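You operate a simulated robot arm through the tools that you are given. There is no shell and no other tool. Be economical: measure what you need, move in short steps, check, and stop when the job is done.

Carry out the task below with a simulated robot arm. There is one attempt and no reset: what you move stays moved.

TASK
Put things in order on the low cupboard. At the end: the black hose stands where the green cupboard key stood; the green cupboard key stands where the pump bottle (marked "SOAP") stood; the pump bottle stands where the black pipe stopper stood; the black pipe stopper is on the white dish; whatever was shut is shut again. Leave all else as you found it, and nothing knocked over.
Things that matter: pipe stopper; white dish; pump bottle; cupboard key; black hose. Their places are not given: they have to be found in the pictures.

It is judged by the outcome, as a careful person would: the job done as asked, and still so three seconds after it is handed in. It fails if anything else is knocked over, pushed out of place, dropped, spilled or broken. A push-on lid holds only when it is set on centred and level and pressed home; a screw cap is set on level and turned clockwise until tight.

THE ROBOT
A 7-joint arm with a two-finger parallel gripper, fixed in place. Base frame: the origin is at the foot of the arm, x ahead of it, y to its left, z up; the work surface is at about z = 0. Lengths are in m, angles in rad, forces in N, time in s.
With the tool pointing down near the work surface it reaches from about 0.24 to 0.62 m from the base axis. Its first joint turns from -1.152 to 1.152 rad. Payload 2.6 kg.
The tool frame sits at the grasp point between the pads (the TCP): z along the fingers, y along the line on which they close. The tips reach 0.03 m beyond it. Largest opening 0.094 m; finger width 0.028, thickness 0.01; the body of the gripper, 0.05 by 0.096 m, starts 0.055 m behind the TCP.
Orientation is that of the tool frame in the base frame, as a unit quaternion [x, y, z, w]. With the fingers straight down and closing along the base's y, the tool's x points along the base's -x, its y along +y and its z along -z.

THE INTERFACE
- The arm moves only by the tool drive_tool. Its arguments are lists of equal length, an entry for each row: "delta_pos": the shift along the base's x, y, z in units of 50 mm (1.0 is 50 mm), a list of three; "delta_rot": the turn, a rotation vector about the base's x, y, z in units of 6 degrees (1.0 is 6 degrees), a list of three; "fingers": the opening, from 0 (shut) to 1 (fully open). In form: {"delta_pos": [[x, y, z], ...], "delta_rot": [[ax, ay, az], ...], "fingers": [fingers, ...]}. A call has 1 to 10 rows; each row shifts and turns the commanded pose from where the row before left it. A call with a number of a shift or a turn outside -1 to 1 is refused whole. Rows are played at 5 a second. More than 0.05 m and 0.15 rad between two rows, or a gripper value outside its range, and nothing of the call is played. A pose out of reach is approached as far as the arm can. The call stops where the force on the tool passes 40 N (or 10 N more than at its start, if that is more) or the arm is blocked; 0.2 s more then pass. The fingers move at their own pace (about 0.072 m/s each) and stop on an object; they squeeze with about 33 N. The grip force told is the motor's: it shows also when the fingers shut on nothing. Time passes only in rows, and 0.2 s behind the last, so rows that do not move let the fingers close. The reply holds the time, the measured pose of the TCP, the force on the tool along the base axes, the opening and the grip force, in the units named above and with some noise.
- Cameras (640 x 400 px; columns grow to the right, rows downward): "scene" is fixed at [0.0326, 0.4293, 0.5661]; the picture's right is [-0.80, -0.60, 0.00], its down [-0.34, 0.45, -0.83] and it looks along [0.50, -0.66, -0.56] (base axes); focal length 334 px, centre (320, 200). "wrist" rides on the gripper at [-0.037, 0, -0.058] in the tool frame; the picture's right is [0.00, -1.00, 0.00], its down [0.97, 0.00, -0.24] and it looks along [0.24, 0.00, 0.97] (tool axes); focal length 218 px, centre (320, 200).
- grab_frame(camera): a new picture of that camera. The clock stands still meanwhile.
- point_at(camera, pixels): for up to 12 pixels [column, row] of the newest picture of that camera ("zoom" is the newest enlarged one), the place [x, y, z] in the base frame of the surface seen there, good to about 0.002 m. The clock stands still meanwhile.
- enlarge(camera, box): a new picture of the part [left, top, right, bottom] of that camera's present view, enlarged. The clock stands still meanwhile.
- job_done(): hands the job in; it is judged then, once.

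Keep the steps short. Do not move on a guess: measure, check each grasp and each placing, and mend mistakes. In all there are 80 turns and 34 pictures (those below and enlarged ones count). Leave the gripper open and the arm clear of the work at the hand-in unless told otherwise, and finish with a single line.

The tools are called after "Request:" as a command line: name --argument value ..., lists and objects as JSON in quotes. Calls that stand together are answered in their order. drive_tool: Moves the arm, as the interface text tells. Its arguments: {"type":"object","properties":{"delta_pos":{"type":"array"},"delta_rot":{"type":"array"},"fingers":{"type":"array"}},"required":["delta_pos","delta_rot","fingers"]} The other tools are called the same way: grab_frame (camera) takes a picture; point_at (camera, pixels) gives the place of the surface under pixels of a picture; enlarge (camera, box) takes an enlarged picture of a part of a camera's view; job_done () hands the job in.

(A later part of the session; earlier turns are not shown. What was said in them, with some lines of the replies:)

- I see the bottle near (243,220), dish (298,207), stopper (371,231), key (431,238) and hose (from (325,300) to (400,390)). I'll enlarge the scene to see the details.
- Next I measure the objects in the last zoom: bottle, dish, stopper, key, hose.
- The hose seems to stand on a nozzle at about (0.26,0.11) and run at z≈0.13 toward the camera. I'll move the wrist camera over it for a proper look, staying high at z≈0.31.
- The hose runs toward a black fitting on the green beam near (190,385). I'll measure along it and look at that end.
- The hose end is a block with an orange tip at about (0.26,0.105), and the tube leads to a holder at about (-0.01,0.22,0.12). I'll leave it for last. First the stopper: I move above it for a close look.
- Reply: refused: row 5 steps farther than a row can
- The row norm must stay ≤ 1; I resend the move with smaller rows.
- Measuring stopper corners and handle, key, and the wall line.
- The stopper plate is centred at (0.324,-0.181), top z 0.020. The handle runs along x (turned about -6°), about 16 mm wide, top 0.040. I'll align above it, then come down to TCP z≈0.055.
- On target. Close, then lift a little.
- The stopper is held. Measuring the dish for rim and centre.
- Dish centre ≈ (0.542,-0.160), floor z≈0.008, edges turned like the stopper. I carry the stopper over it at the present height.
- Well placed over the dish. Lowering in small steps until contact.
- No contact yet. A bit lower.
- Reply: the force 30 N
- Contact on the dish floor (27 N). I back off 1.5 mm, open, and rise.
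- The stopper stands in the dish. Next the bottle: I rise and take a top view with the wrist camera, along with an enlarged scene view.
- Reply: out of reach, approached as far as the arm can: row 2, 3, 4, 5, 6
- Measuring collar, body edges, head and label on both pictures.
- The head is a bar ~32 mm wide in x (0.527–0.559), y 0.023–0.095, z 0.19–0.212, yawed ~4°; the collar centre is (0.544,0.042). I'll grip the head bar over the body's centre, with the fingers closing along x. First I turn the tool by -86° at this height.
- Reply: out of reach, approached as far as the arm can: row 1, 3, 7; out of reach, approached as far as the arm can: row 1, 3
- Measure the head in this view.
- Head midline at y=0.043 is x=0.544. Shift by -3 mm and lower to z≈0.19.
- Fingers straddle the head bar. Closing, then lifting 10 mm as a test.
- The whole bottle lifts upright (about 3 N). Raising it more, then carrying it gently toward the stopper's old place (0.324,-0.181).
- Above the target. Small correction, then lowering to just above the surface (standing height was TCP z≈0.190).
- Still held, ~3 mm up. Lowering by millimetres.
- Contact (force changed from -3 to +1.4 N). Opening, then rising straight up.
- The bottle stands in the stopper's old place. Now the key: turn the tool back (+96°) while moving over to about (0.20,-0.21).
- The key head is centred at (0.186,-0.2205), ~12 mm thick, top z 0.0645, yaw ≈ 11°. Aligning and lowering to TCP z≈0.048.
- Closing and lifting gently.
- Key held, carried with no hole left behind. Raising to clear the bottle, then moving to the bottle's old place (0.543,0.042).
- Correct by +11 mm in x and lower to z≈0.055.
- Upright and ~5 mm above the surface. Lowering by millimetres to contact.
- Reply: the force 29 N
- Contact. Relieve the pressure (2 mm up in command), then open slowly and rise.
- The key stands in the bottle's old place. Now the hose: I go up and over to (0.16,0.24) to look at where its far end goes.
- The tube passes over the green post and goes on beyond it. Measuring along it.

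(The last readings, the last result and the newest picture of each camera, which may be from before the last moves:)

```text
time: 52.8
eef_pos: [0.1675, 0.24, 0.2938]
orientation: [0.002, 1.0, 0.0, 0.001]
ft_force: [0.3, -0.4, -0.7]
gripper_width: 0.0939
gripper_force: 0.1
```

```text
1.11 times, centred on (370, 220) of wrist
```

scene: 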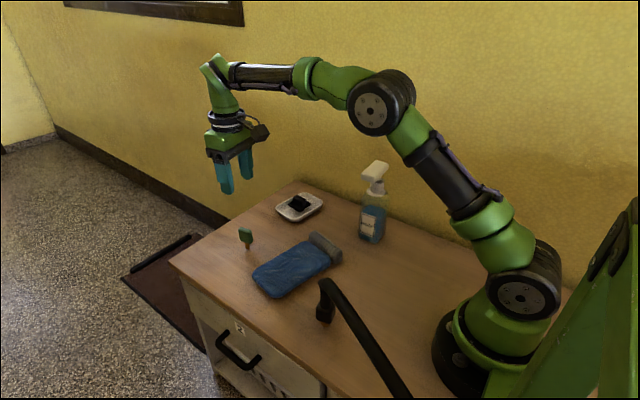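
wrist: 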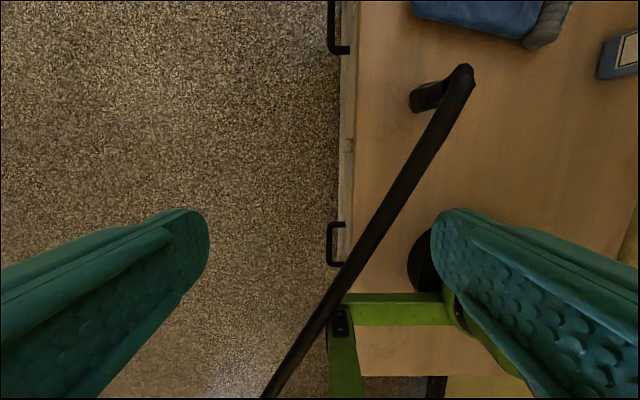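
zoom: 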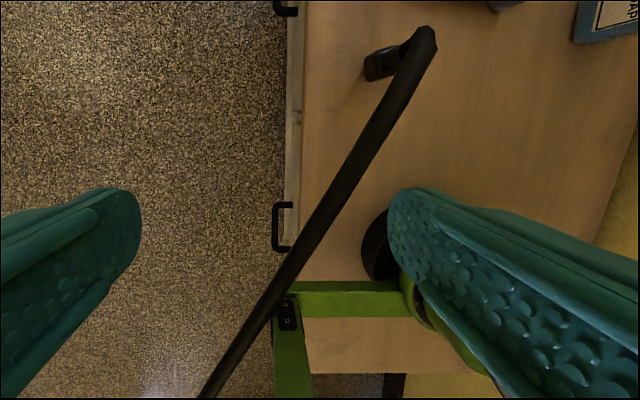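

The hose runs straight on past the post, sloping slightly down. The nozzle stem is near (0.262,0.100), with the tube leaving along (-0.89,0.45). I'll align above the stem with the fingers closing across the tube (yaw -27°).

Request:
drive_tool --delta_pos '[[0.38, -0.56, 0], [0.38, -0.56, 0], [0.38, -0.56, 0], [0.38, -0.56, 0], [0.37, -0.56, 0], [0, 0, -0.7], [0, 0, -0.7], [0, 0, 0]]' --delta_rot '[[0, 0, -1], [0, 0, -1], [0, 0, -1], [0, 0, -1], [0, 0, -0.5], [0, 0, 0], [0, 0, 0], [0, 0, 0]]' --fingers '[0.8, 0.8, 0.8, 0.8, 0.8, 0.8, 0.8, 0.8]'

Request:
grab_frame --camera "wrist"

```text
time: 54.6
eef_pos: [0.263, 0.1005, 0.2265]
orientation: [0.234, 0.972, 0.0, 0.0]
ft_force: [0.3, 0.2, 0.3]
gripper_width: 0.0751
gripper_force: 0.0
```

```text
5 pictures are left
```

wrist: 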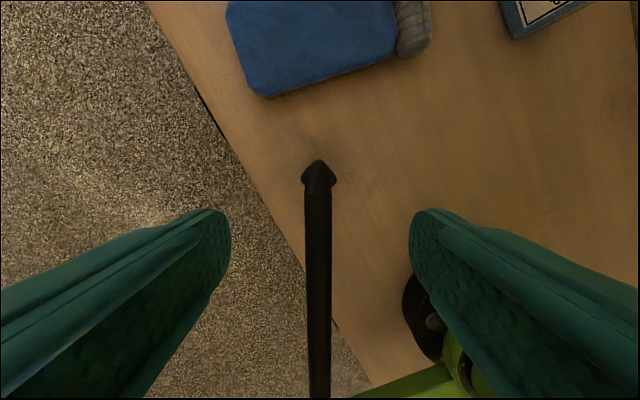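

The hose is centred between the fingers (column 319). Measuring the elbow and block.

Request:
point_at --camera "wrist" --pixels '[[319, 163], [304, 181], [335, 181], [318, 190], [318, 200], [318, 220], [306, 220], [331, 220], [319, 178]]'

```text
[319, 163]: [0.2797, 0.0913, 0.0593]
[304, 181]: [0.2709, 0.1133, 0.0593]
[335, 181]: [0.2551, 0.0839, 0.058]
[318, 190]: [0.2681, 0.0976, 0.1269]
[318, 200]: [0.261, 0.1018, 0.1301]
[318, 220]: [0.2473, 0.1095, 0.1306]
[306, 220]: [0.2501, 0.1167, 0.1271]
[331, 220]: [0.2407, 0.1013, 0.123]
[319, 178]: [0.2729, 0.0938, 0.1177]
```

Block top at z 0.059, stem centre (0.263,0.0985), tube top ~0.134. Lower to TCP z≈0.095 (tips above the block, palm above the tube).

Request:
drive_tool --delta_pos '[[0, -0.03, -0.6], [0, 0, -0.7], [0, 0, -0.7], [0, 0, -0.4], [0, 0, -0.22], [0, 0, 0]]' --delta_rot '[[0, 0, 0], [0, 0, 0], [0, 0, 0], [0, 0, 0], [0, 0, 0], [0, 0, 0]]' --fingers '[0.7, 0.7, 0.7, 0.7, 0.7, 0.7]'

Request:
drive_tool --delta_pos '[[0, 0, 0], [0, 0, 0], [0, 0, 0], [0, 0, 0], [0, 0, 0.1], [0, 0, 0.1], [0, 0, 0.1], [0, 0, 0.1], [0, 0, 0], [0, 0, 0]]' --delta_rot '[[0, 0, 0], [0, 0, 0], [0, 0, 0], [0, 0, 0], [0, 0, 0], [0, 0, 0], [0, 0, 0], [0, 0, 0], [0, 0, 0], [0, 0, 0]]' --fingers '[0, 0, 0, 0, 0, 0, 0, 0, 0, 0]'

Request:
grab_frame --camera "scene"

```text
time: 56.0
eef_pos: [0.2631, 0.0977, 0.0912]
orientation: [0.235, 0.972, 0.0, 0.0]
ft_force: [0.0, 0.6, 0.3]
gripper_width: 0.0656
gripper_force: 0.1
```

```text
time: 58.2
eef_pos: [0.2627, 0.0982, 0.1128]
orientation: [0.235, 0.972, 0.0, -0.001]
ft_force: [-0.3, 0.2, -0.9]
gripper_width: 0.0207
gripper_force: 33.1
```

```text
4 pictures are left
```

scene: 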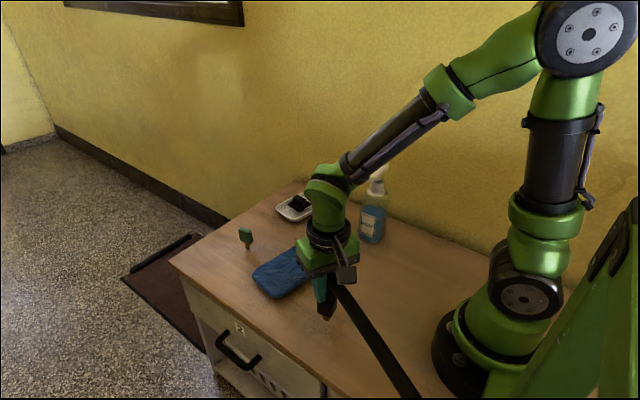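

The nozzle lifts easily (≈1 N) and the hose follows. I'll carry it in stages in front of the base toward (0.186,-0.2205). On the way I turn it so the tube leaves toward +y, which keeps it clear of base and bottle. I watch the forces.

Request:
drive_tool --delta_pos '[[0, 0, 0.4], [0, 0, 0.4], [0, -0.3, 0], [0, -0.35, 0], [-0.05, -0.35, 0], [-0.1, -0.35, 0], [-0.1, -0.35, 0], [-0.1, -0.3, 0], [0, 0, 0]]' --delta_rot '[[0, 0, 0], [0, 0, -0.7], [0, 0, -0.9], [0, 0, -0.9], [0, 0, -0.9], [0, 0, -0.9], [0, 0, -0.9], [0, 0, -0.9], [0, 0, 0]]' --fingers '[0, 0, 0, 0, 0, 0, 0, 0, 0]'

Request:
grab_frame --camera "scene"

```text
time: 60.2
eef_pos: [0.2449, -0.0001, 0.1524]
orientation: [0.528, 0.849, 0.0, 0.001]
ft_force: [0.8, 0.9, -0.6]
gripper_width: 0.0202
gripper_force: 32.9
```

```text
3 pictures are left
```

scene: 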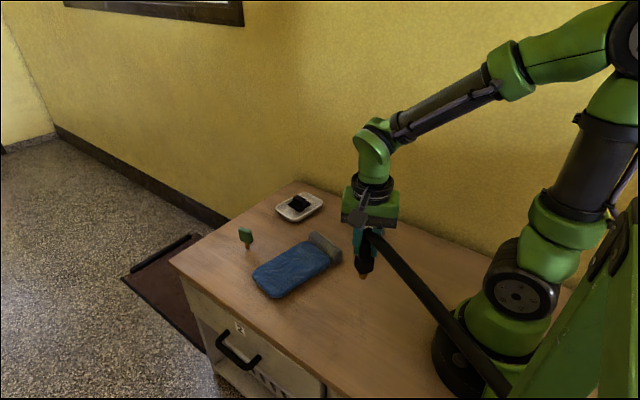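

Forces stay ~1 N and the hose follows freely. Continuing to the key's old place, staying ≥8 cm from the bottle.

Request:
drive_tool --delta_pos '[[-0.15, -0.4, 0], [-0.15, -0.45, 0], [-0.15, -0.5, 0], [-0.15, -0.5, 0], [-0.15, -0.5, 0], [-0.15, -0.5, 0], [-0.15, -0.5, 0], [-0.1, -0.5, 0], [0, -0.5, 0], [0, 0, 0]]' --delta_rot '[[0, 0, -0.6], [0, 0, -0.6], [0, 0, -0.6], [0, 0, -0.6], [0, 0, -0.3], [0, 0, 0], [0, 0, 0], [0, 0, 0], [0, 0, 0], [0, 0, 0]]' --fingers '[0, 0, 0, 0, 0, 0, 0, 0, 0, 0]'

```text
time: 62.4
eef_pos: [0.1854, -0.2183, 0.1537]
orientation: [0.642, 0.767, 0.0, 0.0]
ft_force: [0.0, -0.5, -1.1]
gripper_width: 0.0202
gripper_force: 32.7
```

At the target in x,y with no odd forces. Lowering to ~4 mm above the standing height (0.091).

Request:
drive_tool --delta_pos '[[0.01, -0.04, -0.4], [0, 0, -0.4], [0, 0, -0.3], [0, 0, -0.05], [0, 0, 0]]' --delta_rot '[[0, 0, 0], [0, 0, 0], [0, 0, 0], [0, 0, 0], [0, 0, 0]]' --fingers '[0, 0, 0, 0, 0]'

Request:
drive_tool --delta_pos '[[0, 0, -0.03], [0, 0, -0.02], [0, 0, 0], [0, 0, 0]]' --delta_rot '[[0, 0, 0], [0, 0, 0], [0, 0, 0], [0, 0, 0]]' --fingers '[0, 0, 0, 0]'

```text
time: 63.6
eef_pos: [0.1883, -0.2221, 0.0939]
orientation: [0.642, 0.766, 0.0, 0.004]
ft_force: [-2.3, -2.3, 31.0]
gripper_width: 0.0196
gripper_force: 32.8
```

```text
time: 64.6
eef_pos: [0.1881, -0.2215, 0.092]
orientation: [0.643, 0.766, 0.001, 0.001]
ft_force: [1.0, 0.7, 31.9]
gripper_width: 0.0194
gripper_force: 32.9
```

Contact at about the same height as it stood before. Relieving the pressure.

Request:
drive_tool --delta_pos '[[0, 0, 0.04], [0, 0, 0], [0, 0, 0]]' --delta_rot '[[0, 0, 0], [0, 0, 0], [0, 0, 0]]' --fingers '[0, 0, 0]'

Request:
enlarge --camera "scene" --box '[320, 150, 560, 300]'

```text
time: 65.4
eef_pos: [0.1878, -0.2198, 0.092]
orientation: [0.642, 0.767, 0.0, -0.001]
ft_force: [0.2, 0.1, -0.1]
gripper_width: 0.0197
gripper_force: 33.1
```

```text
2.67 times, centred on (440, 225) of scene
```

zoom: 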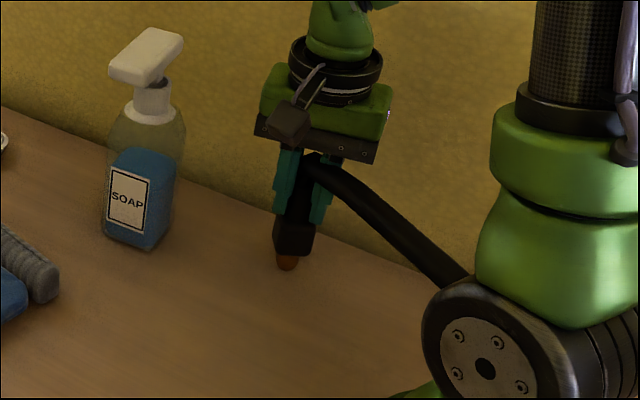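

Force is zero and the nozzle stands upright on its tip. Opening slowly, staying in place.

Request:
drive_tool --delta_pos '[[0, 0, 0], [0, 0, 0], [0, 0, 0], [0, 0, 0], [0, 0, 0]]' --delta_rot '[[0, 0, 0], [0, 0, 0], [0, 0, 0], [0, 0, 0], [0, 0, 0]]' --fingers '[0.25, 0.3, 0.45, 0.6, 0.6]'

Request:
enlarge --camera "scene" --box '[320, 150, 560, 300]'

```text
time: 66.6
eef_pos: [0.1882, -0.2206, 0.094]
orientation: [0.642, 0.767, 0.0, 0.0]
ft_force: [0.3, 0.6, -0.8]
gripper_width: 0.0562
gripper_force: 0.1
```

```text
2.67 times, centred on (440, 225) of scene
```

zoom: 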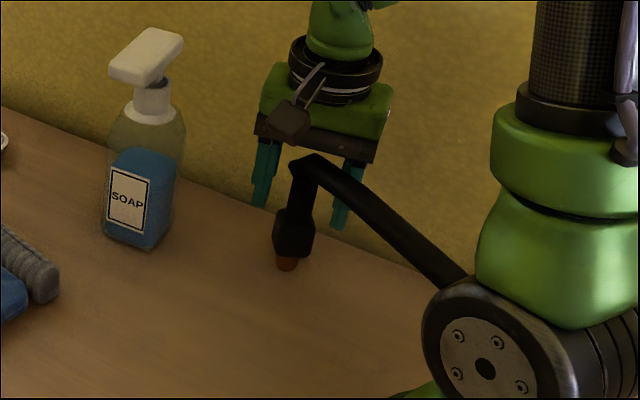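

It stands free. Rising straight up, slowly at first, then moving clear to above the middle of the table; then checking positions.

Request:
drive_tool --delta_pos '[[0, 0, 0.3], [0, 0, 0.5], [0, 0, 0.7], [0, 0, 0.8], [0, 0, 0.8], [0, 0, 0.8], [0, 0, 0.6], [0.3, 0.6, 0], [0.3, 0.6, 0], [0, 0, 0]]' --delta_rot '[[0, 0, 0], [0, 0, 0], [0, 0, 0], [0, 0, 0], [0, 0, 0], [0, 0, 0], [0, 0, 0], [0, 0, 0], [0, 0, 0], [0, 0, 0]]' --fingers '[0.6, 0.6, 0.6, 0.6, 0.6, 0.6, 0.8, 1, 1, 1]'

Request:
grab_frame --camera "scene"

Request:
point_at --camera "scene" --pixels '[[429, 238], [428, 248], [436, 211], [245, 233], [247, 247], [374, 168], [372, 240], [299, 202]]'

```text
time: 68.8
eef_pos: [0.2204, -0.1602, 0.3173]
orientation: [0.642, 0.766, -0.001, 0.0]
ft_force: [-0.5, 0.4, 0.8]
gripper_width: 0.0942
gripper_force: 0.1
```

```text
0 pictures are left
```

scene: 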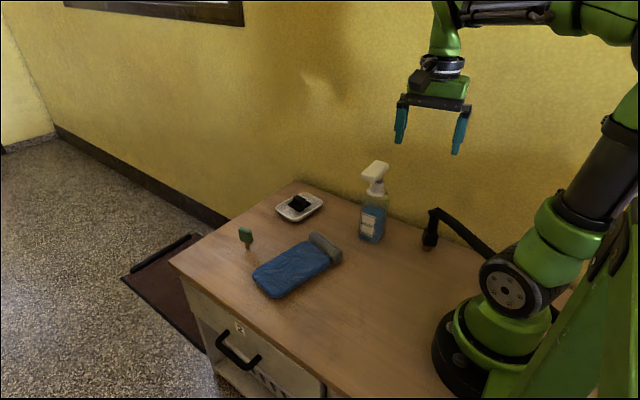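

```text
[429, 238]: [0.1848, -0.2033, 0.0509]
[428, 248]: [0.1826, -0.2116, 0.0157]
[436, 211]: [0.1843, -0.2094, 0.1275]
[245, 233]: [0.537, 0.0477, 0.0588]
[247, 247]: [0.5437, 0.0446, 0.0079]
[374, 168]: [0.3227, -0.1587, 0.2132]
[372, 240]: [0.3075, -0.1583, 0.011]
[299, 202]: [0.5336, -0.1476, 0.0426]
```

All four stand in their places, nothing is tipped, and the gripper is open and clear. Handing in.

Request:
job_done

```text
The job is handed in.
```

The job is handed in: the hose stands where the key was, the key where the pump bottle was, the bottle where the stopper was, and the stopper is in the white dish; nothing was knocked over, and nothing had to be opened.
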